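You operate a simulated robot arm through the tools that you are given. There is no shell and no other tool. Be economical: measure what you need, move in short steps, check, and stop when the job is done.

You run a simulated two-armed robot. Do the job below in one go: nothing can be reset, and whatever is moved stays where it is left.

## Task
On the front corner of the work table, fold the blue cloth in half, so that its two short edges meet.

The check looks at the end state, three seconds after you hand in, the way a careful person would. Anything else that was tipped, shoved, dropped, spilled or broken makes it a failure. Flat cloth is picked up by pressing the open fingertips on it (5 to 10 N) and closing them slowly along it; thin cloth reads only 2 to 8 mm in the jaws.

## Robot
Two 7-joint arms with two-finger parallel grippers on one trunk, on a base that drives. Base frame: it is fixed to the floor where the robot stands at the start and does not move with it; the origin is under the middle of the robot, x ahead of it, y to its left, z up; the surface under the hand at the start is at about z = 900. Readings come in mm, rad, newtons and seconds.
The left shoulder is at the start at [71, 156, 1055], the right one opposite. Places, roughly: front corner of the work table [800, -200, 900]. Payload 3.91 kg a hand.
The TCP of each hand is the grasp point between the finger pads, 30 mm short of the fingertips. In the tool frame z runs along the fingers and y along their closing line. Largest opening 110 mm; finger width 20, thickness 10; the body of the gripper, 48 by 112 mm, starts 55 mm behind the TCP.
Orientation is told as [roll, pitch, yaw] about the base's x, y, z axes, in that order, counted from this pose: with the fingers straight down and closing along the base's y, the tool's x points along the base's -x, its y along +y and its z along -z.

## Interface
- The arms move only by the tool send_rows. It takes "left_moves", "right_moves" or both (then of equal length, played together; a hand with none holds still); each is a list of rows, each a list of 7 numbers: the shift along the tool's x, y, z in units of 50 mm (1.0 is 50 mm), then the turn, a rotation vector about the tool's x, y, z in units of 4 degrees (1.0 is 4 degrees), then the opening, from 0 (shut) to 1 (fully open). In form: [[dx, dy, dz, rx, ry, rz, grip], ...]. A call has 1 to 20 rows; each row shifts and turns the commanded pose from where the row before left it, along the tool's axes as they then stand. A call with a number of a shift or a turn outside -1 to 1 is refused whole. Rows are played at 5 a second. More than 50 mm and 0.15 rad between two rows, or a gripper value outside its range, and nothing of the call is played. Where a pose cannot be reached the arm comes as near as it can. A force on the tool above 40 N (or 10 N above the force at the start of the call, whichever is more), or a blocked arm, ends the call early, and 0.2 s more pass. Each finger travels about 108 mm/s and halts on what it meets, pressing with about 40 N; the grip force reading is that of the motor and also rises with nothing between the fingers. The clock runs only during rows and for 0.2 s after the last one: add rows that do not move to give the fingers time. It gives the time, the measured TCP pose, the force on the tool (base axes), the opening and the grip force at its end, in the units of the frame above (readings bear some noise), with the torque about the TCP (base axes, N m) and any sound that the robot's microphone picked up, and new pictures: "show" is both (left out), scene, wrist or none (wrist: the cameras of the hands that moved).
- Cameras (640 x 400 px; columns grow to the right, rows downward): "scene" is now at [136.2, -18.9, 1279]; the picture's right is [-0.20, -0.98, 0.00], its down [-0.56, 0.12, -0.82] and it looks along [0.80, -0.17, -0.57] (base axes); focal length 225 px, centre (320, 200). "left" rides on the left gripper at [72, -17, -103] in its tool frame; the picture's right is [0.23, 0.97, 0.00], its down [-0.76, 0.18, -0.62] and it looks along [-0.61, 0.14, 0.78] (tool axes); focal length 222 px, centre (320, 200). "right" rides on the right gripper at [72, 17, -103] in its tool frame; the picture's right is [-0.23, 0.97, 0.00], its down [-0.76, -0.18, -0.62] and it looks along [-0.61, -0.14, 0.78] (tool axes); focal length 222 px, centre (320, 200). There is no depth. A picture from a camera that has moved, and an enlarged one, comes with that camera's place and axes in the base frame and with its lens.
- slide_trunk(by): slides the trunk up (or, below 0, down) by that many mm; the arms and the scene camera ride with it, the base frame stays. It gives what a move gives, with no picture.
- drive_base(legs): drives the robot by 1 to 6 legs, each [ahead, left, turn to the left] in mm, mm and rad, along the robot's own axes; the way and the turn of a leg run together, so that a leg with both is an arc; at most 1500 mm and 3.142 rad a leg. The arms and the cameras ride along, it lands a little off, and it stops where it bumps. It gives what a move gives, and a new picture of the scene camera.
- pan_tilt(pan, tilt): turns the head with the scene camera to pan (to the left, within 1.501 rad either way) and tilt (down, from -0.506 to 1.204), counted from straight ahead of the robot. It gives what a move gives, and a new picture of the scene camera.
- zoom(camera, box): a new picture of the part [left, top, right, bottom] of that camera's present view, enlarged. No time passes.
- hand_in(): hands the job in; it is judged then, once.

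Go step by step. Nothing tells you exact positions but the pictures and the camera data: compare them with the known pose of the tool, close in by small moves and look again before you grip or let go. The budget is 120 turns and 260 pictures, counting those below and the enlarged ones. Unless the task says otherwise, let go and move clear before handing in.

The tools are called after "Call:" as a command line: name --argument value ..., lists and objects as JSON in quotes. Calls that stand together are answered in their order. send_rows: Moves the arms, as the interface text tells. Its arguments: {"type":"object","properties":{"left_moves":{"type":"array","items":{"type":"array","items":{"type":"number"}}},"right_moves":{"type":"array","items":{"type":"array","items":{"type":"number"}}},"show":{"type":"string","enum":["both","scene","wrist","none"]}},"required":[]} The other tools are called the same way: slide_trunk (by) slides the trunk up or down; drive_base (legs) drives the base; pan_tilt (pan, tilt) turns the head that bears the scene camera; zoom (camera, box) takes an enlarged picture of a part of a camera's view; hand_in () hands the job in.

At the start:

```text
clock: 0.0
left_tcp_pos: [885.7, 183.6, 1136.7]
left_tool_rot: [-0.001, 0.0, 0.001]
left_force: [0.0, -0.9, 0.4]
left_ft_torque: [0.0, 0.02, 0.01]
left_opening: 109.9
left_gripper_force: 0.2
right_tcp_pos: [812.7, -355.9, 1100.4]
right_tool_rot: [-0.001, 0.0, -0.001]
right_force: [-0.5, -0.4, 0.7]
right_ft_torque: [0.02, -0.03, -0.02]
right_opening: 110.1
right_gripper_force: 0.0
trunk travel left (down, up): [-500.0, 440.0]
robot x, y, heading: [1.4, -1.6, 0.003]
head pan, tilt: [-0.206, 0.613]
```

scene: 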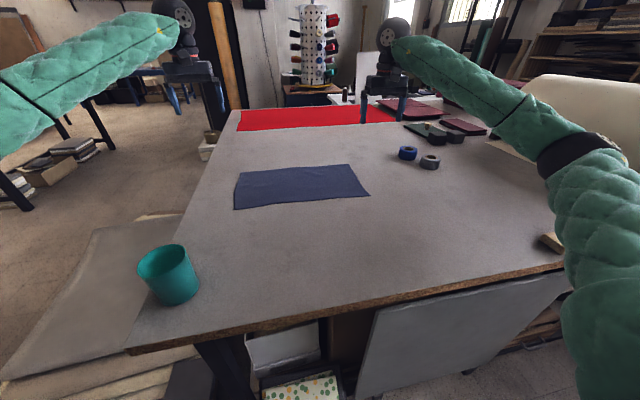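
right: 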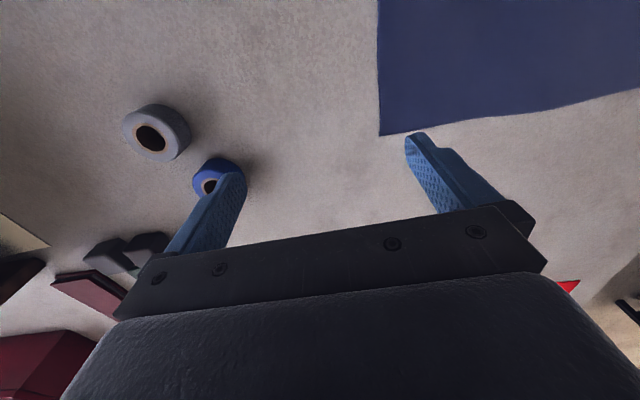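
left: 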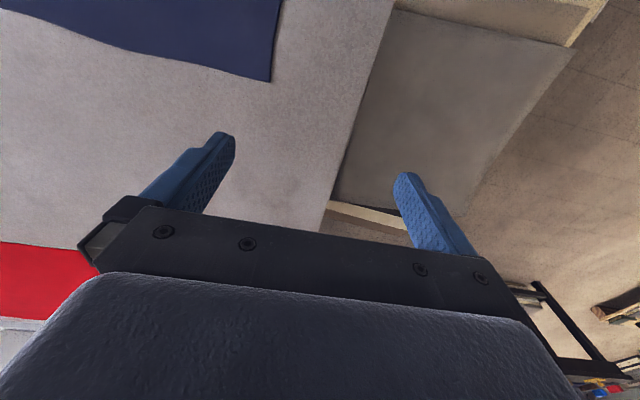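

The blue cloth lies at about x 665–895, y −290 to 113, with its short edges along x at y≈−290 and y≈113. I'll first look at the floor on the left and right, to see whether the base can be moved to a better stance.

Call:
pan_tilt --pan 0.9 --tilt 0.9

Call:
pan_tilt --pan -0.1 --tilt 1.1

```text
clock: 1.3
left_tcp_pos: [886.3, 182.8, 1137.0]
left_tool_rot: [0.001, -0.001, -0.001]
left_force: [-0.4, 0.0, -1.0]
left_ft_torque: [-0.02, 0.01, -0.01]
left_opening: 110.1
left_gripper_force: 0.0
right_tcp_pos: [812.5, -356.2, 1100.2]
right_tool_rot: [-0.002, 0.0, 0.0]
right_force: [0.4, 0.5, 0.4]
right_ft_torque: [-0.03, 0.02, 0.0]
right_opening: 110.1
right_gripper_force: 0.0
trunk travel left (down, up): [-500.0, 440.0]
robot x, y, heading: [-0.4, 0.4, 0.004]
head pan, tilt: [0.901, 0.901]
camera scene: at [96.9, 58.2, 1255.3], right [0.78, -0.62, 0.0], down [-0.49, -0.61, -0.62], along [0.39, 0.49, -0.78], focal length 225 px, centre (320, 200)
```

scene: 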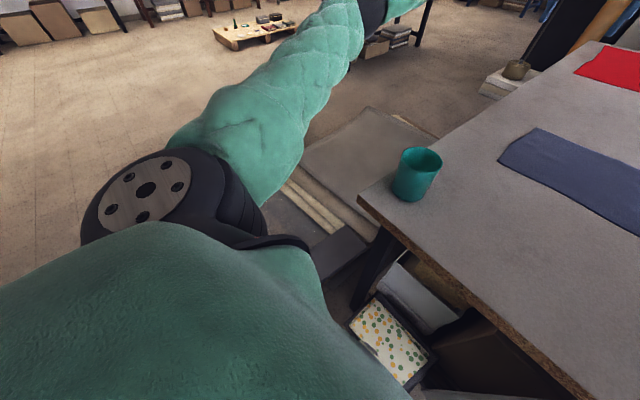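

```text
clock: 2.6
left_tcp_pos: [886.9, 183.6, 1138.1]
left_tool_rot: [0.0, 0.0, 0.001]
left_force: [-0.2, 0.5, 1.0]
left_ft_torque: [0.08, 0.03, 0.03]
left_opening: 110.1
left_gripper_force: 0.1
right_tcp_pos: [812.1, -355.8, 1099.4]
right_tool_rot: [0.0, 0.0, 0.0]
right_force: [0.4, 0.5, 0.4]
right_ft_torque: [-0.04, -0.02, -0.02]
right_opening: 110.0
right_gripper_force: 0.0
trunk travel left (down, up): [-500.0, 440.0]
robot x, y, heading: [-1.7, -0.4, -0.002]
head pan, tilt: [-0.099, 1.1]
camera scene: at [112.8, -7.1, 1241.4], right [-0.1, -1.0, 0.0], down [-0.89, 0.09, -0.45], along [0.45, -0.04, -0.89], focal length 225 px, centre (320, 200)
```

scene: 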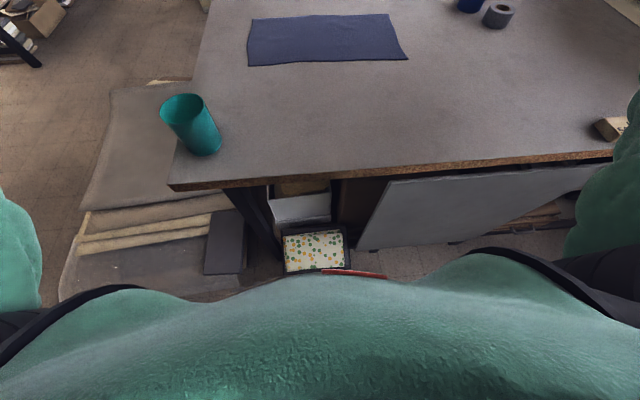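

Mats and trays on the floor rule out going round the table, so I'll stay put. The plan is left hand on the far-right corner and right hand on the near-right corner, fingers closing along x and each hand leaned to its own side. First I raise the trunk, reset the head and yaw the hands.

Call:
slide_trunk --by 120

Call:
pan_tilt --pan -0.15 --tilt 0.75

Call:
send_rows --left_moves '[[0, 0, 0, 0, 0, 1, 1], [0, 0, 0, 0, 0, 1, 1], [0, 0, 0, 0, 0, 1, 1], [0, 0, 0, 0, 0, 1, 1], [0, 0, 0, 0, 0, 1, 1], [0, 0, 0, 0, 0, 1, 1], [0, 0, 0, 0, 0, 1, 1], [0, 0, 0, 0, 0, 1, 1], [0, 0, 0, 0, 0, 1, 1], [0, 0, 0, 0, 0, 1, 1]]' --right_moves '[[0, 0, 0, 0, 0, -1, 1], [0, 0, 0, 0, 0, -1, 1], [0, 0, 0, 0, 0, -1, 1], [0, 0, 0, 0, 0, -1, 1], [0, 0, 0, 0, 0, -1, 1], [0, 0, 0, 0, 0, -1, 1], [0, 0, 0, 0, 0, -1, 1], [0, 0, 0, 0, 0, -1, 1], [0, 0, 0, 0, 0, -1, 1], [0, 0, 0, 0, 0, -1, 1]]' --show "scene"

```text
clock: 4.1
left_tcp_pos: [886.9, 182.9, 1257.1]
left_tool_rot: [-0.001, 0.003, 0.0]
left_force: [0.5, 0.4, -1.9]
left_ft_torque: [0.01, -0.01, 0.0]
left_opening: 109.8
left_gripper_force: 0.1
right_tcp_pos: [812.5, -356.9, 1221.0]
right_tool_rot: [0.001, 0.0, 0.0]
right_force: [-0.1, -0.4, 0.5]
right_ft_torque: [0.03, 0.0, -0.02]
right_opening: 109.9
right_gripper_force: 0.1
trunk travel left (down, up): [-620.0, 320.0]
robot x, y, heading: [3.1, -1.4, 0.002]
head pan, tilt: [-0.099, 1.1]
```

```text
clock: 4.9
left_tcp_pos: [886.3, 183.4, 1256.2]
left_tool_rot: [-0.001, 0.001, -0.001]
left_force: [-0.4, 0.2, 0.3]
left_ft_torque: [0.03, -0.01, 0.02]
left_opening: 109.8
left_gripper_force: 0.0
right_tcp_pos: [811.6, -355.2, 1221.3]
right_tool_rot: [0.001, 0.0, 0.0]
right_force: [0.5, 0.2, 0.5]
right_ft_torque: [0.0, -0.03, 0.05]
right_opening: 109.9
right_gripper_force: 0.0
trunk travel left (down, up): [-620.0, 320.0]
robot x, y, heading: [-2.7, 0.7, 0.001]
head pan, tilt: [-0.15, 0.75]
camera scene: at [131.8, -13.3, 1387.1], right [-0.15, -0.99, 0.0], down [-0.68, 0.1, -0.73], along [0.72, -0.11, -0.68], focal length 225 px, centre (320, 200)
```

scene: 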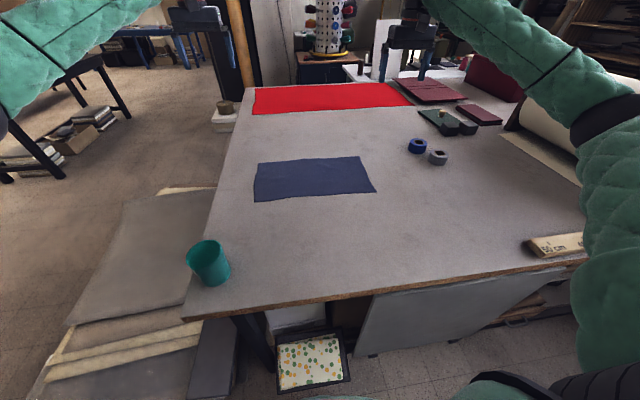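

```text
clock: 7.1
left_tcp_pos: [885.1, 183.1, 1256.7]
left_tool_rot: [-0.002, 0.0, -0.692]
left_force: [0.7, 0.5, 1.0]
left_ft_torque: [0.01, -0.01, 0.01]
left_opening: 109.9
left_gripper_force: 0.1
right_tcp_pos: [785.3, -326.6, 1218.6]
right_tool_rot: [0.0, 0.0, 0.685]
right_force: [1.1, 0.3, -0.1]
right_ft_torque: [-0.03, -0.03, -0.02]
right_opening: 110.1
right_gripper_force: 0.1
right hand out of reach, approached as far as the arm can: row 9, 10
trunk travel left (down, up): [-620.0, 320.0]
robot x, y, heading: [2.4, 1.3, -0.004]
head pan, tilt: [-0.15, 0.75]
camera scene: at [132.0, -12.8, 1387.2], right [-0.15, -0.99, 0.0], down [-0.67, 0.1, -0.73], along [0.72, -0.11, -0.68], focal length 225 px, centre (320, 200)
```

scene: 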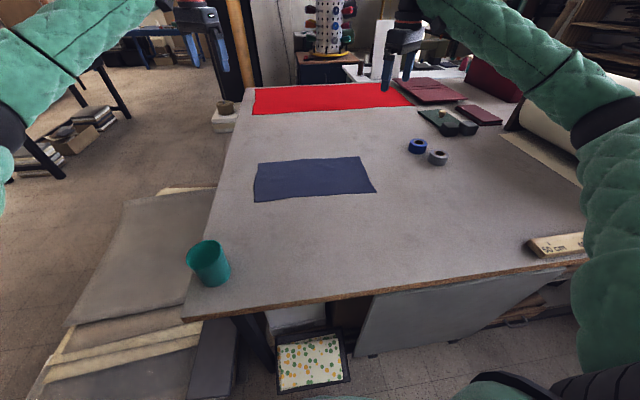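

The right hand ran out of reach while high up, so I'll bring it lower and closer before yawing further. The left hand continues its yaw and starts down.

Call:
send_rows --left_moves '[[0, 0, 0.5, 0, 0, 1, 1], [0, 0, 0.5, 0, 0, 1, 1], [0, 0, 0.5, 0, 0, 1, 1], [0, 0, 0.5, 0, 0, 1, 1], [0, 0, 0.5, 0, 0, 1, 1], [0, 0, 0.5, 0, 0, 1, 1], [0, 0, 0, 0, 0, 1, 1], [0, 0, 0, 0, 0, 1, 1], [0, 0, 0, 0, 0, 1, 1], [0, 0, 0, 0, 0, 1, 1]]' --right_moves '[[0.45, 0.24, 0.75, 0, 0, 0, 1], [0.45, 0.24, 0.75, 0, 0, 0, 1], [0.45, 0.24, 0.75, 0, 0, 0, 1], [0.45, 0.24, 0.75, 0, 0, 0, 1], [0, 0, 0, 0, 0, -1, 1], [0, 0, 0, 0, 0, -1, 1], [0, 0, 0, 0, 0, -1, 1], [0, 0, 0, 0, 0, -1, 1], [0, 0, 0, 0, 0, -1, 1], [0, 0, 0, 0, 0, -1, 1]]' --show "both"

```text
clock: 9.3
left_tcp_pos: [733.9, 125.6, 1228.4]
left_tool_rot: [-0.001, -0.001, -1.053]
left_force: [0.8, -1.0, -0.1]
left_ft_torque: [0.0, 0.03, 0.02]
left_opening: 110.0
left_gripper_force: 0.1
left hand out of reach, approached as far as the arm can: row 1, 2, 3, 4, 5, 6, 7, 8, 9, 10
right_tcp_pos: [682.7, -348.9, 1070.6]
right_tool_rot: [0.001, 0.0, 0.767]
right_force: [0.2, -0.1, 0.3]
right_ft_torque: [0.01, 0.03, 0.0]
right_opening: 109.7
right_gripper_force: 0.0
right hand out of reach, approached as far as the arm can: row 6, 7, 8, 9, 10
trunk travel left (down, up): [-620.0, 320.0]
robot x, y, heading: [3.5, 0.2, -0.002]
head pan, tilt: [-0.15, 0.75]
camera scene: at [131.5, -13.6, 1387.2], right [-0.15, -0.99, 0.0], down [-0.67, 0.1, -0.73], along [0.72, -0.11, -0.68], focal length 225 px, centre (320, 200)
camera right: at [619.1, -388.3, 1173.3], right [-0.51, 0.86, 0.0], down [0.67, 0.4, 0.62], along [0.53, 0.32, -0.78], focal length 222 px, centre (320, 200)
camera left: at [684.5, 180.2, 1330.0], right [0.73, 0.68, 0.0], down [0.53, -0.57, 0.62], along [0.42, -0.46, -0.78], focal length 222 px, centre (320, 200)
```

scene: 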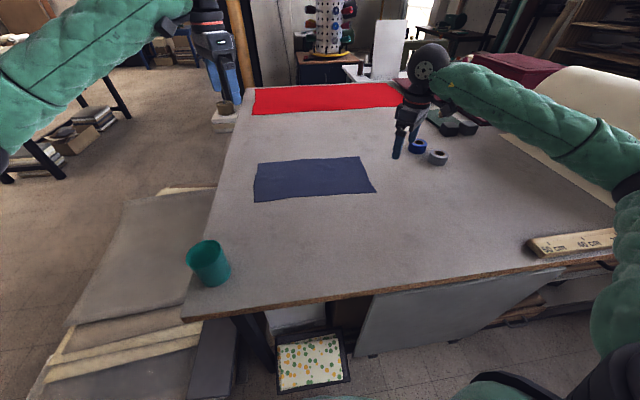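
right: 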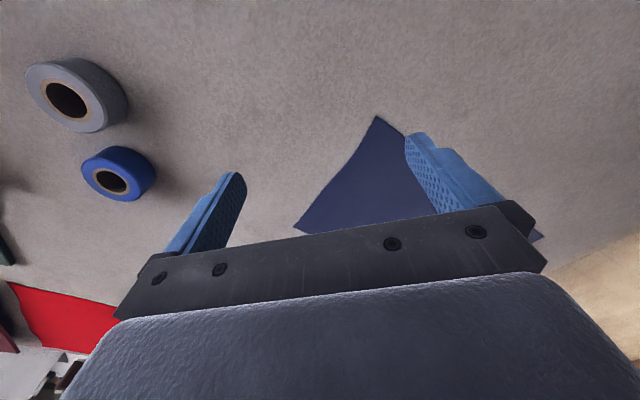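
left: 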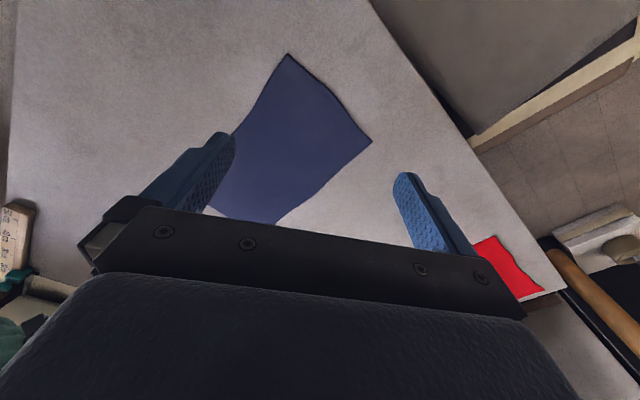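

The wrists only yaw about 45–60° from here, so I'll go back to yaw 0 with fingers closing along y. Reach can come from pitching and clearance from rolling later.

Call:
send_rows --left_moves '[[0, 0, 0, 0, 0, -1, 1], [0, 0, 0, 0, 0, -1, 1], [0, 0, 0, 0, 0, -1, 1], [0, 0, 0, 0, 0, -1, 1], [0, 0, 0, 0, 0, -1, 1], [0, 0, 0, 0, 0, -1, 1], [0, 0, 0, 0, 0, -1, 1], [0, 0, 0, 0, 0, -1, 1], [0, 0, 0, 0, 0, -1, 1], [0, 0, 0, 0, 0, -1, 1], [0, 0, 0, 0, 0, -1, 1], [0, 0, 0, 0, 0, -1, 1], [0, 0, 0, 0, 0, -1, 1], [0, 0, 0, 0, 0, -1, 1], [0, 0, 0, 0, 0, -1, 1]]' --right_moves '[[0, 0, 0, 0, 0, 1, 1], [0, 0, 0, 0, 0, 1, 1], [0, 0, 0, 0, 0, 1, 1], [0, 0, 0, 0, 0, 1, 1], [0, 0, 0, 0, 0, 1, 1], [0, 0, 0, 0, 0, 1, 1], [0, 0, 0, 0, 0, 1, 1], [0, 0, 0, 0, 0, 1, 1], [0, 0, 0, 0, 0, 1, 1], [0, 0, 0, 0, 0, 1, 1], [0, 0, 0, 0, 0, 1, 1], [0, 0, 0, 0, 0, 0, 1], [0, 0, 0, 0, 0, 0, 1], [0, 0, 0, 0, 0, 0, 1], [0, 0, 0, 0, 0, 0, 1]]' --show "none"

Call:
zoom --camera "scene" --box '[220, 130, 400, 230]'

```text
clock: 12.5
left_tcp_pos: [734.3, 125.3, 1228.2]
left_tool_rot: [-0.002, 0.0, -0.015]
left_force: [0.3, 0.7, 0.4]
left_ft_torque: [-0.01, 0.03, 0.01]
left_opening: 110.0
left_gripper_force: 0.0
right_tcp_pos: [684.7, -347.3, 1069.1]
right_tool_rot: [-0.002, 0.001, -0.002]
right_force: [0.3, 0.1, -1.1]
right_ft_torque: [0.0, 0.01, 0.03]
right_opening: 109.9
right_gripper_force: 0.1
trunk travel left (down, up): [-620.0, 320.0]
robot x, y, heading: [4.5, 1.4, 0.002]
head pan, tilt: [-0.15, 0.75]
```

```text
3.56 times, centred on (310, 180) of scene
camera zoom: at [131.9, -13.3, 1387.1], right [-0.15, -0.99, 0.0], down [-0.67, 0.1, -0.73], along [0.72, -0.11, -0.68], focal length 802 px, centre (356, 271)
```

zoom: 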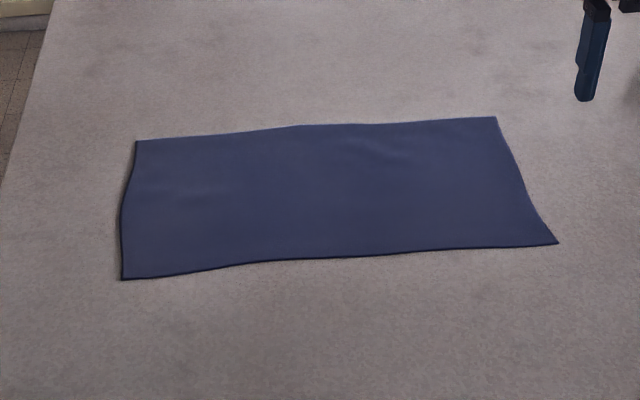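

The cloth corners come out at about (886,113), (876,−285), (659,−282) and (670,114). I'll hover the left hand (pitched 16° for reach) over the far right corner and the right hand over the near right corner.

Call:
send_rows --left_moves '[[0, 0, 0, 0, -1, 0, 0.364], [0, 0, 0, 0, -1, 0, 0.364], [0, 0, 0, 0, -1, 0, 0.364], [0, 0, 0, 0, -1, 0, 0.364], [-0.107, -0.75, 0.526, 0, 0, 0, 0.364], [-0.107, -0.75, 0.526, 0, 0, 0, 0.364], [-0.107, -0.75, 0.526, 0, 0, 0, 0.364], [-0.107, -0.75, 0.526, 0, 0, 0, 0.364], [-0.107, -0.75, 0.526, 0, 0, 0, 0.364], [-0.107, -0.75, 0.526, 0, 0, 0, 0.364], [-0.107, -0.75, 0.526, 0, 0, 0, 0.364], [-0.107, -0.75, 0.526, 0, 0, 0, 0.364], [-0.107, -0.75, 0.526, 0, 0, 0, 0.364], [-0.107, -0.75, 0.526, 0, 0, 0, 0.364]]' --show "both"

```text
clock: 15.5
left_tcp_pos: [852.6, -253.1, 987.3]
left_tool_rot: [-0.001, -0.278, -0.014]
left_force: [0.5, -0.6, 0.6]
left_ft_torque: [0.03, -0.01, 0.01]
left_opening: 39.8
left_gripper_force: 0.1
right_tcp_pos: [684.2, -349.9, 1067.9]
right_tool_rot: [0.001, 0.002, 0.001]
right_force: [-0.2, -0.5, 0.1]
right_ft_torque: [0.03, -0.01, 0.01]
right_opening: 110.0
right_gripper_force: 0.0
trunk travel left (down, up): [-620.0, 320.0]
robot x, y, heading: [1.0, 4.1, -0.003]
head pan, tilt: [-0.15, 0.75]
camera scene: at [132.4, -15.2, 1387.0], right [-0.15, -0.99, 0.0], down [-0.68, 0.1, -0.73], along [0.72, -0.11, -0.68], focal length 225 px, centre (320, 200)
camera left: at [754.9, -268.5, 1066.4], right [-0.2, 0.98, -0.06], down [0.56, 0.17, 0.81], along [0.8, 0.13, -0.58], focal length 222 px, centre (320, 200)
```

scene: 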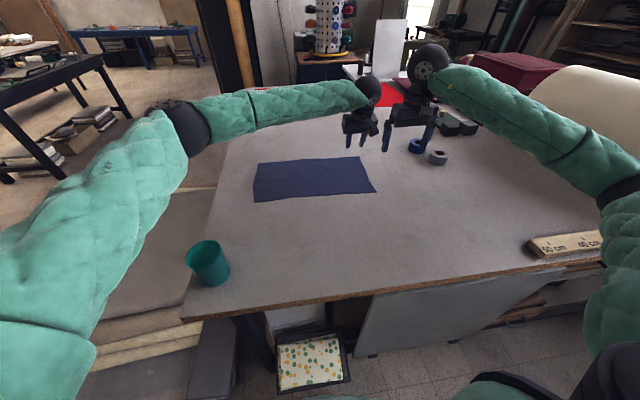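
left: 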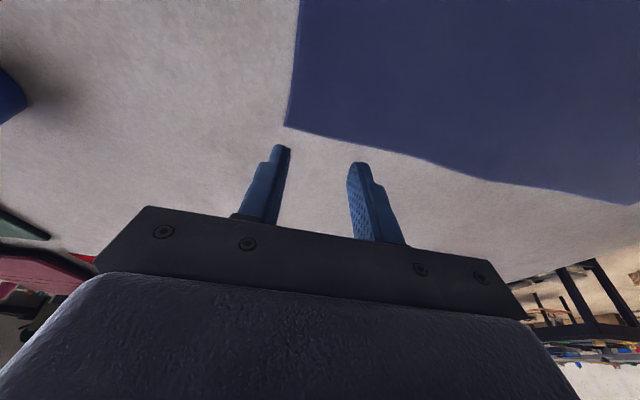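

The left elbow swings well out, so the two arms stay clear of each other, and the wrist camera confirms the far corner near (880,−285). Next I lower the left hand and bring the right hand over the near corner.

Call:
send_rows --left_moves '[[0.09, 0.06, 0.49, 0, 0, 0, 0.364], [0.09, 0, 0.49, 0, 0, 0, 0.364], [0, 0, 0, 0, 0, 0, 0.364], [0, 0, 0, 0, 0, 0, 0.364]]' --right_moves '[[0.05, 0.5, 0.39, 0, 0, 0, 0.364], [0.05, 0.5, 0.39, 0, 0, 0, 0.364], [0.05, 0.5, 0.39, 0, 0, 0, 0.364], [0.05, 0.5, 0.39, 0, 0, 0, 0.364]]' --show "both"

```text
clock: 16.5
left_tcp_pos: [856.7, -249.0, 937.7]
left_tool_rot: [-0.001, -0.277, -0.016]
left_force: [0.0, -0.4, -0.3]
left_ft_torque: [0.01, -0.03, -0.01]
left_opening: 39.9
left_gripper_force: 0.0
right_tcp_pos: [675.6, -249.4, 990.8]
right_tool_rot: [0.001, 0.0, 0.0]
right_force: [0.7, 0.1, 0.3]
right_ft_torque: [0.03, -0.02, 0.0]
right_opening: 40.1
right_gripper_force: 0.1
trunk travel left (down, up): [-620.0, 320.0]
robot x, y, heading: [1.6, 4.4, -0.002]
head pan, tilt: [-0.15, 0.75]
camera scene: at [132.7, -13.4, 1387.0], right [-0.15, -0.99, 0.0], down [-0.68, 0.1, -0.73], along [0.72, -0.11, -0.68], focal length 225 px, centre (320, 200)
camera right: at [602.9, -233.4, 1094.3], right [0.23, 0.97, 0.0], down [0.76, -0.18, 0.62], along [0.61, -0.14, -0.78], focal length 222 px, centre (320, 200)
camera left: at [758.9, -264.2, 1017.3], right [-0.2, 0.98, -0.06], down [0.56, 0.17, 0.81], along [0.8, 0.13, -0.59], focal length 222 px, centre (320, 200)
```

scene: 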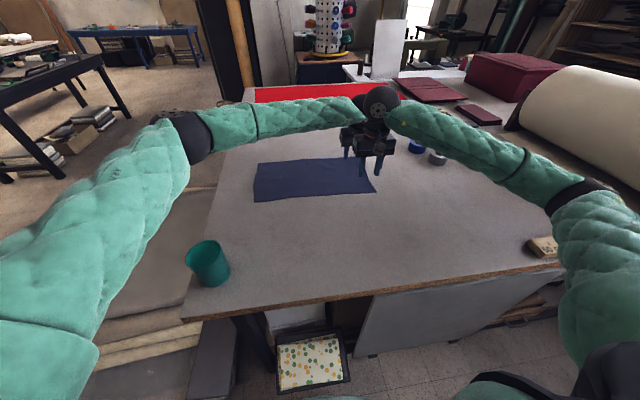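
right: 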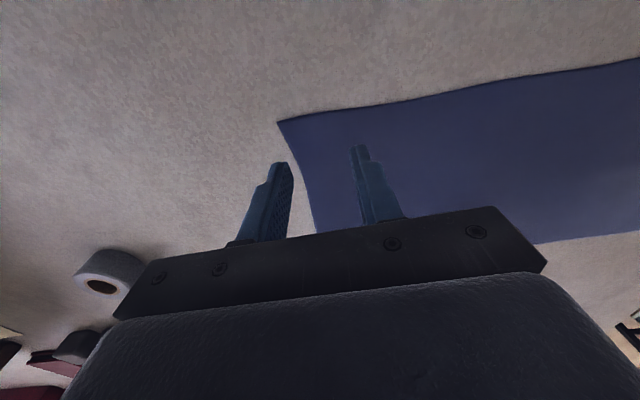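
left: 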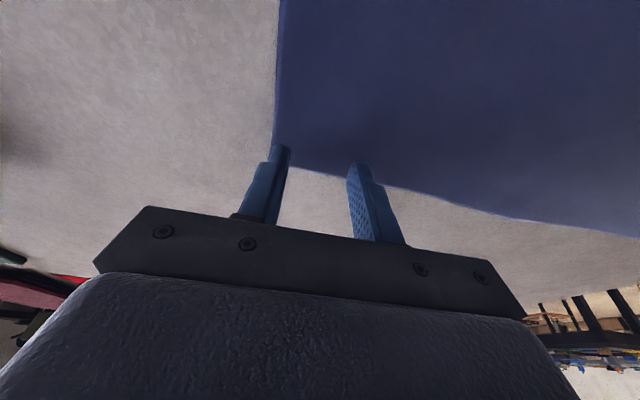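

Both hands are aligned with their corners. Now I lower gently and feel for contact.

Call:
send_rows --left_moves '[[0.014, 0, 0.048, 0, 0, 0, 0.364], [0.014, 0, 0.048, 0, 0, 0, 0.364], [0.014, 0, 0.048, 0, 0, 0, 0.364], [0, 0, 0, 0, 0, 0, 0.364]]' --right_moves '[[0, 0, 0.4, 0, 0, 0, 0.364], [0, 0, 0.4, 0, 0, 0, 0.364], [0, 0, 0.2, 0, 0, 0, 0.364], [0, 0, 0.08, 0, 0, 0, 0.364]]' --show "none"

```text
clock: 17.5
left_tcp_pos: [857.2, -249.4, 932.5]
left_tool_rot: [-0.002, -0.28, -0.016]
left_force: [1.0, 0.8, 7.5]
left_ft_torque: [-0.11, -0.03, 0.03]
left_opening: 39.6
left_gripper_force: 0.1
right_tcp_pos: [674.5, -249.0, 936.6]
right_tool_rot: [0.0, 0.0, -0.002]
right_force: [0.8, 0.3, 0.1]
right_ft_torque: [0.02, 0.0, 0.0]
right_opening: 39.8
right_gripper_force: 0.0
trunk travel left (down, up): [-620.0, 320.0]
robot x, y, heading: [-1.2, 0.1, 0.003]
head pan, tilt: [-0.15, 0.75]
```

The left hand is pressing at 7.5 N, so I close it slowly while the right hand settles onto the cloth.

Call:
send_rows --left_moves '[[0, 0, 0, 0, 0, 0, 0.33], [0, 0, 0, 0, 0, 0, 0.3], [0, 0, 0, 0, 0, 0, 0.27], [0, 0, 0, 0, 0, 0, 0.24], [0, 0, 0, 0, 0, 0, 0.21], [0, 0, 0, 0, 0, 0, 0.18], [0, 0, 0, 0, 0, 0, 0.15], [0, 0, 0, 0, 0, 0, 0.12], [0, 0, 0, 0, 0, 0, 0.09], [0, 0, 0, 0, 0, 0, 0.06], [0, 0, 0, 0, 0, 0, 0.03], [0, 0, 0, 0, 0, 0, 0], [0, 0, 0, 0, 0, 0, 0], [0, 0, 0, 0, 0, 0, 0]]' --right_moves '[[0, 0, 0.05, 0, 0, 0, 0.364], [0, 0, 0.05, 0, 0, 0, 0.364], [0, 0, 0.04, 0, 0, 0, 0.364], [0, 0, 0, 0, 0, 0, 0.364], [0, 0, 0, 0, 0, 0, 0.364], [0, 0, 0, 0, 0, 0, 0.364], [0, 0, 0, 0, 0, 0, 0.364], [0, 0, 0, 0, 0, 0, 0.364], [0, 0, 0, 0, 0, 0, 0.364], [0, 0, 0, 0, 0, 0, 0.364], [0, 0, 0, 0, 0, 0, 0.364], [0, 0, 0, 0, 0, 0, 0.364], [0, 0, 0, 0, 0, 0, 0.364], [0, 0, 0, 0, 0, 0, 0.364]]' --show "both"

```text
clock: 20.5
left_tcp_pos: [856.3, -247.6, 933.1]
left_tool_rot: [-0.001, -0.28, -0.017]
left_force: [-1.1, 0.2, 2.0]
left_ft_torque: [-0.04, 0.0, 0.01]
left_opening: 2.1
left_gripper_force: 40.1
right_tcp_pos: [673.1, -247.6, 931.2]
right_tool_rot: [-0.001, -0.003, -0.001]
right_force: [6.3, -3.4, 28.8]
right_ft_torque: [-0.16, -0.17, 0.01]
right_opening: 40.1
right_gripper_force: 0.1
trunk travel left (down, up): [-620.0, 320.0]
robot x, y, heading: [3.3, -0.5, -0.002]
head pan, tilt: [-0.15, 0.75]
camera scene: at [130.2, -13.0, 1387.4], right [-0.15, -0.99, 0.0], down [-0.67, 0.1, -0.73], along [0.72, -0.11, -0.68], focal length 225 px, centre (320, 200)
camera right: at [600.4, -233.0, 1035.0], right [0.23, 0.97, 0.0], down [0.76, -0.18, 0.62], along [0.61, -0.14, -0.78], focal length 222 px, centre (320, 200)
camera left: at [757.9, -263.4, 1011.8], right [-0.2, 0.98, -0.06], down [0.56, 0.17, 0.81], along [0.8, 0.13, -0.58], focal length 222 px, centre (320, 200)
```

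scene: 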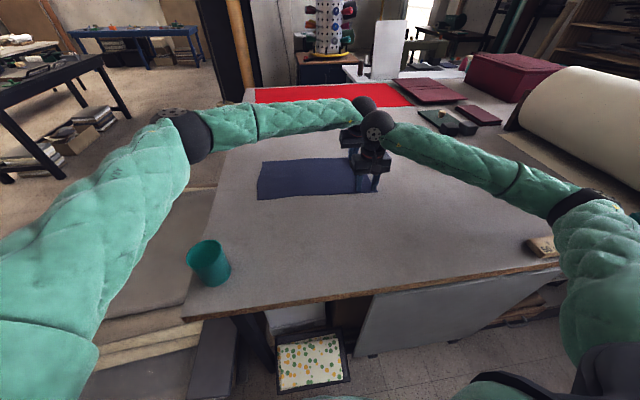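
right: 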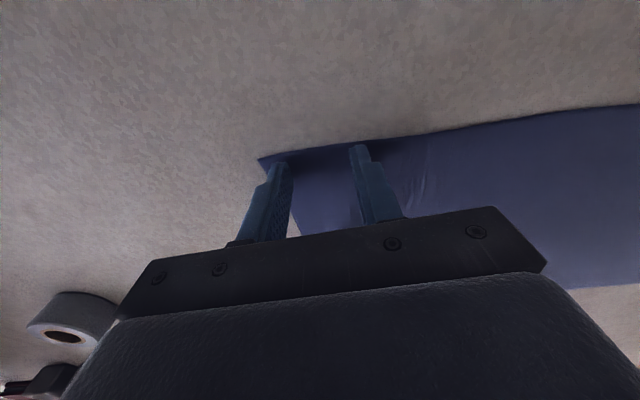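
left: 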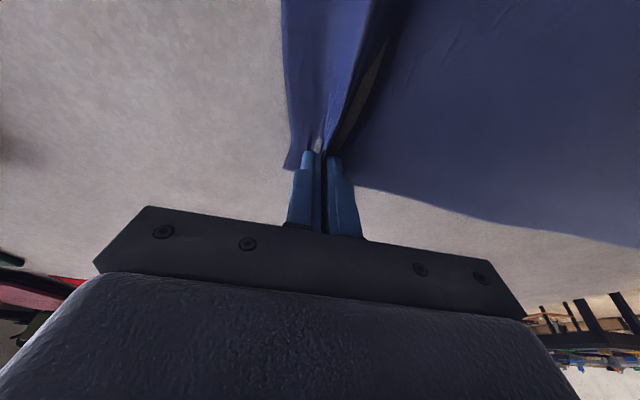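

The left hand holds a gathered fold. The right hand presses too hard (29 N), so I ease it up about 3 mm and check.

Call:
send_rows --right_moves '[[0, 0, -0.06, 0, 0, 0, 0.364], [0, 0, 0, 0, 0, 0, 0.364]]' --show "none"

Call:
zoom --camera "left" --box '[260, 0, 420, 100]'

```text
clock: 21.1
left_tcp_pos: [855.7, -248.5, 932.8]
left_tool_rot: [-0.003, -0.279, -0.015]
left_force: [-3.1, 0.6, 9.5]
left_ft_torque: [0.02, 0.08, 0.0]
left_opening: 2.3
left_gripper_force: 40.5
right_tcp_pos: [673.0, -247.7, 931.3]
right_tool_rot: [0.0, 0.002, -0.002]
right_force: [0.0, -0.6, 0.9]
right_ft_torque: [0.01, 0.0, 0.0]
right_opening: 39.9
right_gripper_force: 0.1
trunk travel left (down, up): [-620.0, 320.0]
robot x, y, heading: [-0.5, 0.1, -0.003]
head pan, tilt: [-0.15, 0.75]
```

```text
4.00 times, centred on (340, 50) of left
camera zoom: at [758.3, -263.6, 1011.7], right [-0.2, 0.98, -0.06], down [0.56, 0.17, 0.81], along [0.8, 0.13, -0.58], focal length 888 px, centre (240, 800)
```

zoom: 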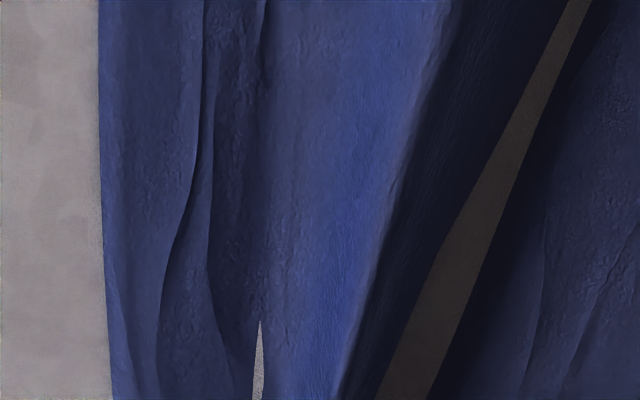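

The right hand is now nearly unloaded. I press it 1 mm lower and close slowly.

Call:
send_rows --right_moves '[[0, 0, 0.03, 0, 0, 0, 0.364], [0, 0, 0, 0, 0, 0, 0.364]]' --show "none"

```text
clock: 21.7
left_tcp_pos: [855.8, -247.8, 932.8]
left_tool_rot: [-0.002, -0.281, -0.016]
left_force: [-2.5, 0.4, 11.1]
left_ft_torque: [-0.03, 0.09, -0.01]
left_opening: 2.4
left_gripper_force: 40.2
right_tcp_pos: [674.3, -247.7, 932.7]
right_tool_rot: [0.001, 0.0, -0.002]
right_force: [0.3, 0.1, 0.5]
right_ft_torque: [0.0, 0.0, 0.02]
right_opening: 40.0
right_gripper_force: 0.0
trunk travel left (down, up): [-620.0, 320.0]
robot x, y, heading: [-4.8, 0.6, -0.002]
head pan, tilt: [-0.15, 0.75]
```

Call:
send_rows --right_moves '[[0, 0, 0.03, 0, 0, 0, 0.364], [0, 0, 0, 0, 0, 0, 0.364]]' --show "none"

```text
clock: 22.3
left_tcp_pos: [856.2, -247.5, 933.2]
left_tool_rot: [-0.001, -0.28, -0.017]
left_force: [0.4, -0.5, 7.3]
left_ft_torque: [-0.1, 0.0, -0.01]
left_opening: 2.2
left_gripper_force: 39.8
right_tcp_pos: [673.8, -247.1, 931.7]
right_tool_rot: [0.001, -0.001, -0.003]
right_force: [-2.5, 1.3, 9.2]
right_ft_torque: [-0.01, 0.05, 0.02]
right_opening: 40.1
right_gripper_force: 0.0
trunk travel left (down, up): [-620.0, 320.0]
robot x, y, heading: [0.6, -0.2, 0.001]
head pan, tilt: [-0.15, 0.75]
```

The right hand presses at 9 N, so I close it slowly.

Call:
send_rows --right_moves '[[0, 0, 0, 0, 0, 0, 0.33], [0, 0, 0, 0, 0, 0, 0.3], [0, 0, 0, 0, 0, 0, 0.27], [0, 0, 0, 0, 0, 0, 0.24], [0, 0, 0, 0, 0, 0, 0.21], [0, 0, 0, 0, 0, 0, 0.18], [0, 0, 0, 0, 0, 0, 0.15], [0, 0, 0, 0, 0, 0, 0.12], [0, 0, 0, 0, 0, 0, 0.09], [0, 0, 0, 0, 0, 0, 0.06], [0, 0, 0, 0, 0, 0, 0.03], [0, 0, 0, 0, 0, 0, 0], [0, 0, 0, 0, 0, 0, 0], [0, 0, 0, 0, 0, 0, 0]]' --show "wrist"

```text
clock: 25.3
left_tcp_pos: [856.4, -249.0, 932.1]
left_tool_rot: [-0.001, -0.28, -0.014]
left_force: [1.0, -0.3, 4.1]
left_ft_torque: [-0.04, -0.01, 0.0]
left_opening: 2.7
left_gripper_force: 40.6
right_tcp_pos: [673.6, -248.4, 931.6]
right_tool_rot: [0.0, -0.004, -0.001]
right_force: [-0.1, -1.4, 21.4]
right_ft_torque: [-0.06, -0.02, 0.02]
right_opening: 2.1
right_gripper_force: 39.9
trunk travel left (down, up): [-620.0, 320.0]
robot x, y, heading: [-2.9, -1.8, -0.003]
head pan, tilt: [-0.15, 0.75]
camera right: at [600.3, -232.9, 1035.0], right [0.23, 0.97, 0.0], down [0.76, -0.18, 0.62], along [0.61, -0.14, -0.78], focal length 222 px, centre (320, 200)
```

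right: 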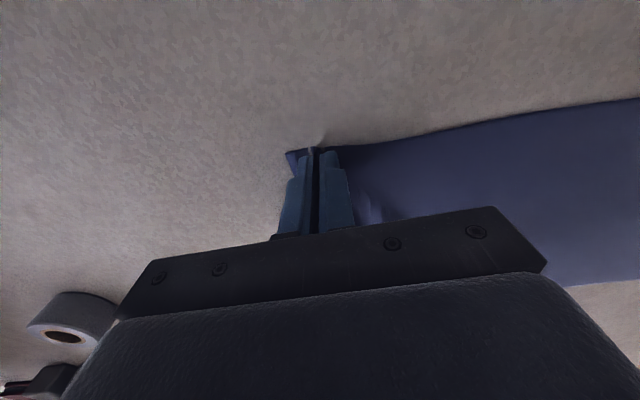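

Both hands hold, but about 35 mm of cloth sits at and beyond the pinch and would end up doubled back after the fold. I'll release, lift, look, and re-grip right at the edge.

Call:
send_rows --left_moves '[[0, 0, 0, 0, 0, 0, 0.1], [0, 0, 0, 0, 0, 0, 0.2], [0, 0, 0, 0, 0, 0, 0.3], [0, 0, 0, 0, 0, 0, 0.4], [-0.09, 0, -0.5, 0, 0, 0, 0.4], [-0.15, 0, -0.99, 0, 0, 0, 0.4], [0, 0, 0, 0, 0, 0, 0.4]]' --right_moves '[[0, 0, 0, 0, 0, 0, 0.1], [0, 0, 0, 0, 0, 0, 0.2], [0, 0, 0, 0, 0, 0, 0.3], [0, 0, 0, 0, 0, 0, 0.4], [0, 0, -0.5, 0, 0, 0, 0.4], [0, -0.5, -0.99, 0, 0, 0, 0.4], [0, -0.5, 0, 0, 0, 0, 0.4]]' --show "both"

Call:
zoom --camera "scene" --box '[220, 130, 400, 230]'

```text
refused: row 6 steps farther than a row can; nothing moved
```

```text
3.56 times, centred on (310, 180) of scene
camera zoom: at [130.3, -13.0, 1387.4], right [-0.15, -0.99, 0.0], down [-0.67, 0.1, -0.73], along [0.72, -0.11, -0.68], focal length 802 px, centre (356, 271)
```

zoom: 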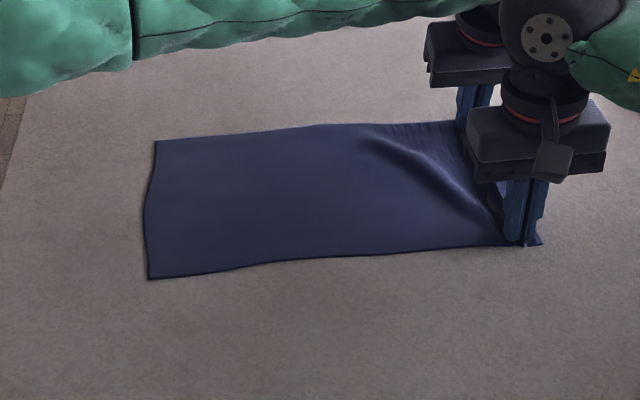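

Call:
send_rows --left_moves '[[0, 0, 0, 0, 0, 0, 0.1], [0, 0, 0, 0, 0, 0, 0.2], [0, 0, 0, 0, 0, 0, 0.3], [0, 0, 0, 0, 0, 0, 0.4], [-0.09, 0, -0.5, 0, 0, 0, 0.4], [-0.15, 0, -0.8, 0, 0, 0, 0.4], [0, 0, 0, 0, 0, 0, 0.4]]' --right_moves '[[0, 0, 0, 0, 0, 0, 0.1], [0, 0, 0, 0, 0, 0, 0.2], [0, 0, 0, 0, 0, 0, 0.3], [0, 0, 0, 0, 0, 0, 0.4], [0, 0, -0.5, 0, 0, 0, 0.4], [0, -0.5, -0.8, 0, 0, 0, 0.4], [0, -0.5, 0, 0, 0, 0, 0.4]]' --show "both"

Call:
zoom --camera "scene" --box '[220, 130, 400, 230]'

```text
clock: 26.9
left_tcp_pos: [851.2, -248.4, 996.5]
left_tool_rot: [0.001, -0.279, -0.015]
left_force: [0.6, 0.5, -1.2]
left_ft_torque: [-0.03, 0.01, -0.03]
left_opening: 43.9
left_gripper_force: 0.2
right_tcp_pos: [676.0, -297.4, 992.9]
right_tool_rot: [0.002, 0.002, 0.0]
right_force: [0.6, -0.4, -0.1]
right_ft_torque: [-0.01, 0.02, 0.0]
right_opening: 44.2
right_gripper_force: 0.1
trunk travel left (down, up): [-620.0, 320.0]
robot x, y, heading: [2.8, -1.2, -0.003]
head pan, tilt: [-0.15, 0.75]
camera scene: at [133.3, -14.2, 1386.8], right [-0.15, -0.99, 0.0], down [-0.68, 0.1, -0.73], along [0.72, -0.11, -0.68], focal length 225 px, centre (320, 200)
camera right: at [602.8, -282.5, 1097.1], right [0.23, 0.97, 0.0], down [0.76, -0.18, 0.62], along [0.6, -0.14, -0.78], focal length 222 px, centre (320, 200)
camera left: at [753.6, -264.0, 1075.6], right [-0.2, 0.98, -0.06], down [0.56, 0.17, 0.81], along [0.8, 0.13, -0.59], focal length 222 px, centre (320, 200)
```

scene: 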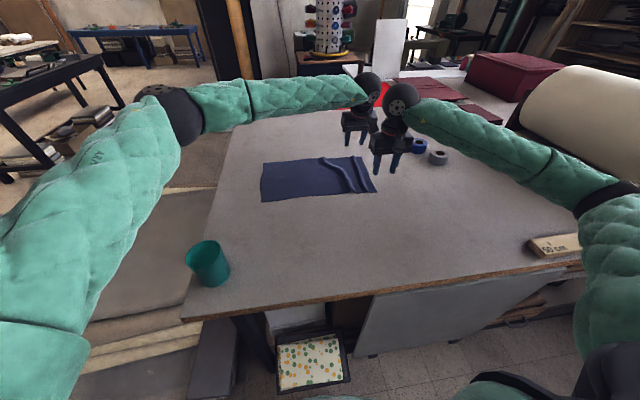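
right: 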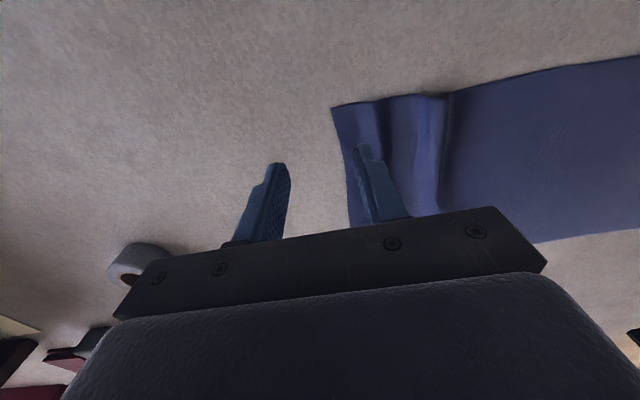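
left: 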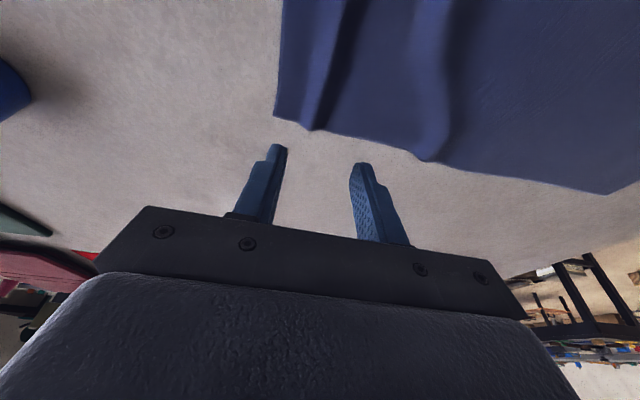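

```text
3.56 times, centred on (310, 180) of scene
camera zoom: at [133.3, -14.2, 1386.8], right [-0.15, -0.99, 0.0], down [-0.68, 0.1, -0.73], along [0.72, -0.11, -0.68], focal length 802 px, centre (356, 271)
```

zoom: 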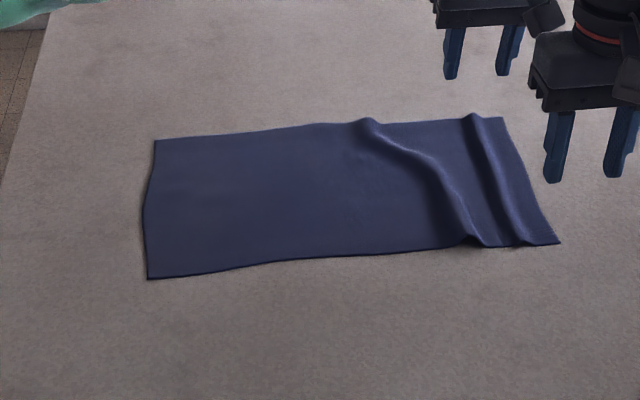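

The cloth springs back, with its edge near y=−287 and some wrinkles I can pull out later. I'll re-grip with a 24 mm opening so the outer finger lands just off the edge.

Call:
send_rows --left_moves '[[0.07, -0.3, 0.4, 0, 0, 0, 0.218], [0.07, -0.3, 0.4, 0, 0, 0, 0.218], [0.08, 0, 0.34, 0, 0, 0, 0.218], [0, 0, 0, 0, 0, 0, 0.218]]' --right_moves '[[0, 0.2, 0.4, 0, 0, 0, 0.218], [0, 0.2, 0.4, 0, 0, 0, 0.218], [0, 0, 0.3, 0, 0, 0, 0.218], [0, 0, 0, 0, 0, 0, 0.218]]' --show "wrist"

```text
clock: 27.9
left_tcp_pos: [853.7, -279.5, 939.3]
left_tool_rot: [-0.002, -0.28, -0.016]
left_force: [-0.1, 0.0, -0.6]
left_ft_torque: [0.0, -0.02, -0.01]
left_opening: 23.9
left_gripper_force: 0.1
right_tcp_pos: [673.5, -278.7, 939.7]
right_tool_rot: [0.0, 0.0, -0.002]
right_force: [-0.1, 0.1, 0.5]
right_ft_torque: [0.0, 0.0, 0.01]
right_opening: 24.2
right_gripper_force: 0.1
trunk travel left (down, up): [-620.0, 320.0]
robot x, y, heading: [-0.3, -0.8, 0.002]
head pan, tilt: [-0.15, 0.75]
camera right: at [600.9, -263.5, 1043.6], right [0.23, 0.97, 0.0], down [0.76, -0.18, 0.62], along [0.61, -0.14, -0.78], focal length 222 px, centre (320, 200)
camera left: at [756.3, -294.1, 1018.8], right [-0.2, 0.98, -0.06], down [0.56, 0.17, 0.81], along [0.8, 0.13, -0.58], focal length 222 px, centre (320, 200)
```

right: 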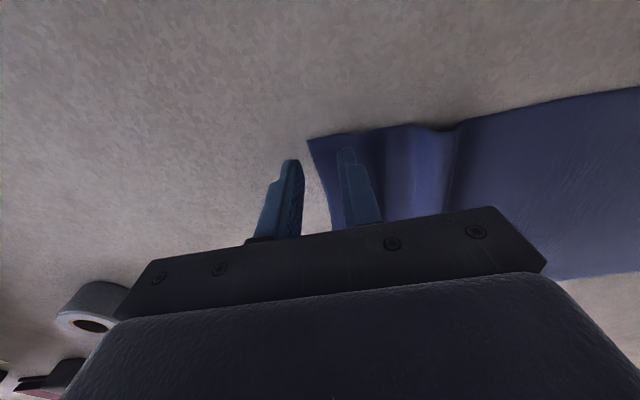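
left: 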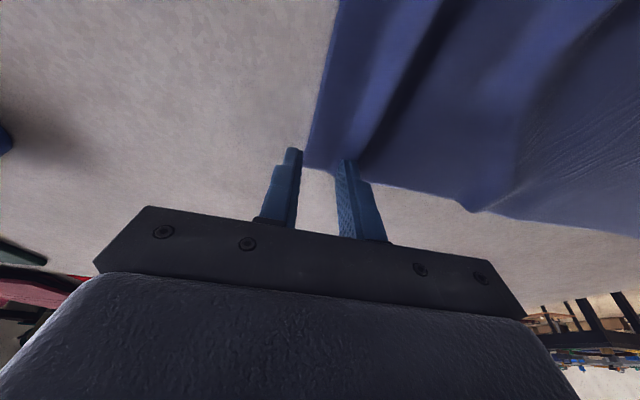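

The outer fingers are just off the edge on both hands. Now I press down.

Call:
send_rows --left_moves '[[0.02, 0, 0.07, 0, 0, 0, 0.218], [0.02, 0, 0.07, 0, 0, 0, 0.218], [0, 0, 0, 0, 0, 0, 0.218]]' --right_moves '[[0, 0, 0.08, 0, 0, 0, 0.218], [0, 0, 0.08, 0, 0, 0, 0.218], [0, 0, 0, 0, 0, 0, 0.218]]' --show "none"

```text
clock: 28.7
left_tcp_pos: [854.7, -279.4, 933.4]
left_tool_rot: [-0.002, -0.279, -0.015]
left_force: [0.5, 0.0, 0.8]
left_ft_torque: [0.02, 0.0, -0.02]
left_opening: 24.1
left_gripper_force: 0.1
right_tcp_pos: [673.5, -278.7, 932.4]
right_tool_rot: [0.001, 0.0, 0.0]
right_force: [1.3, 0.2, 1.0]
right_ft_torque: [-0.01, -0.01, 0.0]
right_opening: 23.7
right_gripper_force: 0.1
trunk travel left (down, up): [-620.0, 320.0]
robot x, y, heading: [-0.3, 2.7, 0.004]
head pan, tilt: [-0.15, 0.75]
```

Call:
send_rows --left_moves '[[0.01, 0, 0.045, 0, 0, 0, 0.218], [0, 0, 0, 0, 0, 0, 0.218]]' --right_moves '[[0, 0, 0.04, 0, 0, 0, 0.218], [0, 0, 0, 0, 0, 0, 0.218]]' --show "none"

```text
clock: 29.3
left_tcp_pos: [853.1, -277.6, 932.5]
left_tool_rot: [-0.001, -0.28, -0.017]
left_force: [1.9, -0.9, 15.2]
left_ft_torque: [0.01, -0.08, -0.03]
left_opening: 24.0
left_gripper_force: 0.1
right_tcp_pos: [673.3, -277.6, 930.5]
right_tool_rot: [0.001, -0.002, -0.004]
right_force: [1.5, -1.1, 8.7]
right_ft_torque: [0.09, -0.03, -0.01]
right_opening: 23.6
right_gripper_force: 0.0
trunk travel left (down, up): [-620.0, 320.0]
robot x, y, heading: [2.1, -1.0, 0.001]
head pan, tilt: [-0.15, 0.75]
```

Call:
send_rows --left_moves '[[0, 0, -0.015, 0, 0, 0, 0.2], [0, 0, 0, 0, 0, 0, 0.18], [0, 0, 0, 0, 0, 0, 0.16], [0, 0, 0, 0, 0, 0, 0.14], [0, 0, 0, 0, 0, 0, 0.12], [0, 0, 0, 0, 0, 0, 0.1], [0, 0, 0, 0, 0, 0, 0.08], [0, 0, 0, 0, 0, 0, 0.06], [0, 0, 0, 0, 0, 0, 0.04], [0, 0, 0, 0, 0, 0, 0.02], [0, 0, 0, 0, 0, 0, 0], [0, 0, 0, 0, 0, 0, 0], [0, 0, 0, 0, 0, 0, 0]]' --right_moves '[[0, 0, 0, 0, 0, 0, 0.2], [0, 0, 0, 0, 0, 0, 0.18], [0, 0, 0, 0, 0, 0, 0.16], [0, 0, 0, 0, 0, 0, 0.14], [0, 0, 0, 0, 0, 0, 0.12], [0, 0, 0, 0, 0, 0, 0.1], [0, 0, 0, 0, 0, 0, 0.08], [0, 0, 0, 0, 0, 0, 0.06], [0, 0, 0, 0, 0, 0, 0.04], [0, 0, 0, 0, 0, 0, 0.02], [0, 0, 0, 0, 0, 0, 0], [0, 0, 0, 0, 0, 0, 0], [0, 0, 0, 0, 0, 0, 0]]' --show "wrist"

Call:
zoom --camera "scene" --box '[220, 130, 400, 230]'

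```text
clock: 32.1
left_tcp_pos: [852.9, -278.0, 933.5]
left_tool_rot: [-0.002, -0.282, -0.015]
left_force: [-0.4, 0.2, 8.9]
left_ft_torque: [-0.01, 0.04, 0.0]
left_opening: 1.8
left_gripper_force: 40.2
right_tcp_pos: [672.8, -276.4, 931.2]
right_tool_rot: [-0.002, -0.001, -0.001]
right_force: [-0.4, 0.9, 15.5]
right_ft_torque: [0.03, -0.02, -0.01]
right_opening: 0.0
right_gripper_force: 37.4
trunk travel left (down, up): [-620.0, 320.0]
robot x, y, heading: [-0.6, -1.1, 0.003]
head pan, tilt: [-0.15, 0.75]
camera right: at [599.6, -262.4, 1035.0], right [0.23, 0.97, 0.0], down [0.76, -0.18, 0.62], along [0.61, -0.14, -0.78], focal length 222 px, centre (320, 200)
camera left: at [755.4, -293.3, 1011.8], right [-0.2, 0.98, -0.06], down [0.56, 0.17, 0.81], along [0.8, 0.13, -0.58], focal length 222 px, centre (320, 200)
```

right: 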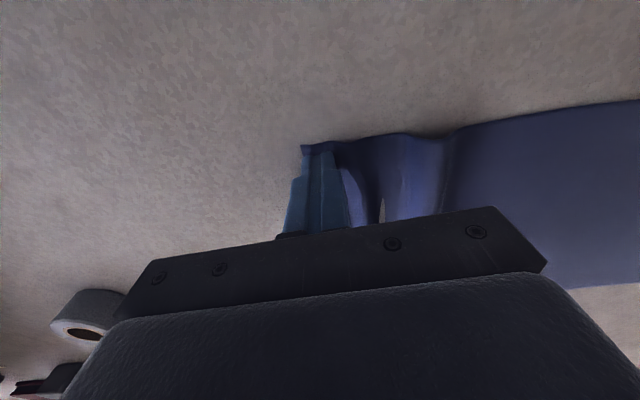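
left: 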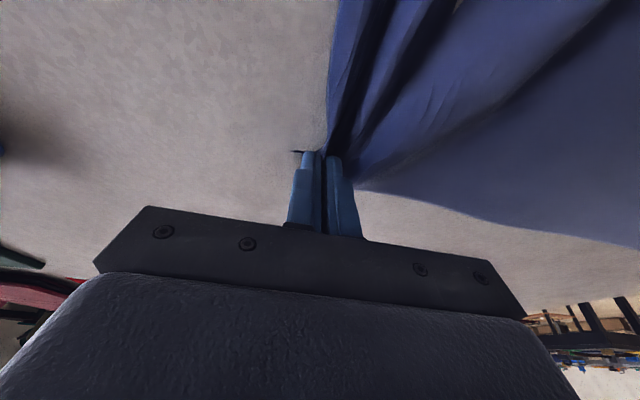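

```text
3.56 times, centred on (310, 180) of scene
camera zoom: at [129.9, -12.8, 1387.4], right [-0.15, -0.99, 0.0], down [-0.67, 0.1, -0.73], along [0.72, -0.11, -0.68], focal length 802 px, centre (356, 271)
```

zoom: 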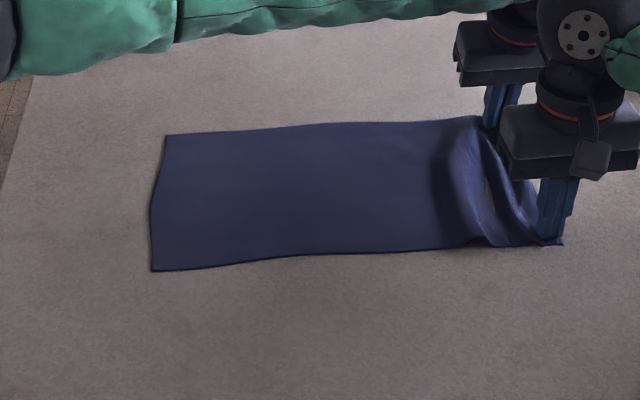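

The left hand holds the very edge (1.8 mm), but the right jaws closed on nothing. I'll re-open the right hand about 11 mm further in and try again.

Call:
send_rows --right_moves '[[0, 0, -0.3, 0, 0, 0, 0.1], [0, 0.22, -0.1, 0, 0, 0, 0.255], [0, 0, 0.2, 0, 0, 0, 0.255], [0, 0, 0.14, 0, 0, 0, 0.255], [0, 0, 0.03, 0, 0, 0, 0.255], [0, 0, 0, 0, 0, 0, 0.255]]' --show "wrist"

```text
clock: 33.5
left_tcp_pos: [855.2, -279.1, 932.9]
left_tool_rot: [-0.001, -0.28, -0.016]
left_force: [1.1, -1.5, 17.0]
left_ft_torque: [-0.02, -0.04, -0.04]
left_opening: 2.0
left_gripper_force: 39.8
right_tcp_pos: [672.3, -267.0, 932.7]
right_tool_rot: [0.0, 0.0, -0.003]
right_force: [-0.3, 0.7, -1.1]
right_ft_torque: [-0.02, 0.0, -0.05]
right_opening: 28.0
right_gripper_force: 0.0
trunk travel left (down, up): [-620.0, 320.0]
robot x, y, heading: [2.0, -0.9, 0.002]
head pan, tilt: [-0.15, 0.75]
camera right: at [600.0, -251.3, 1035.9], right [0.23, 0.97, 0.0], down [0.76, -0.18, 0.62], along [0.61, -0.14, -0.78], focal length 222 px, centre (320, 200)
```

right: 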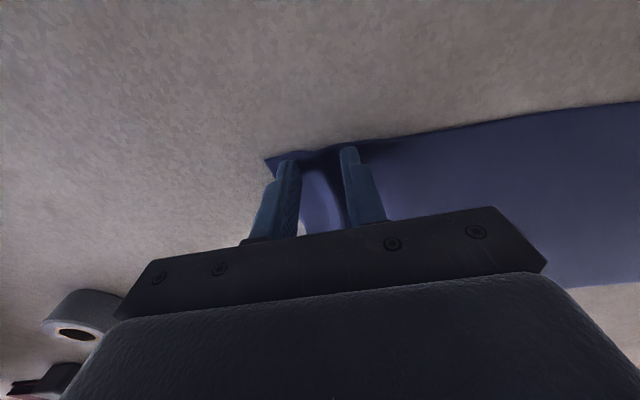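

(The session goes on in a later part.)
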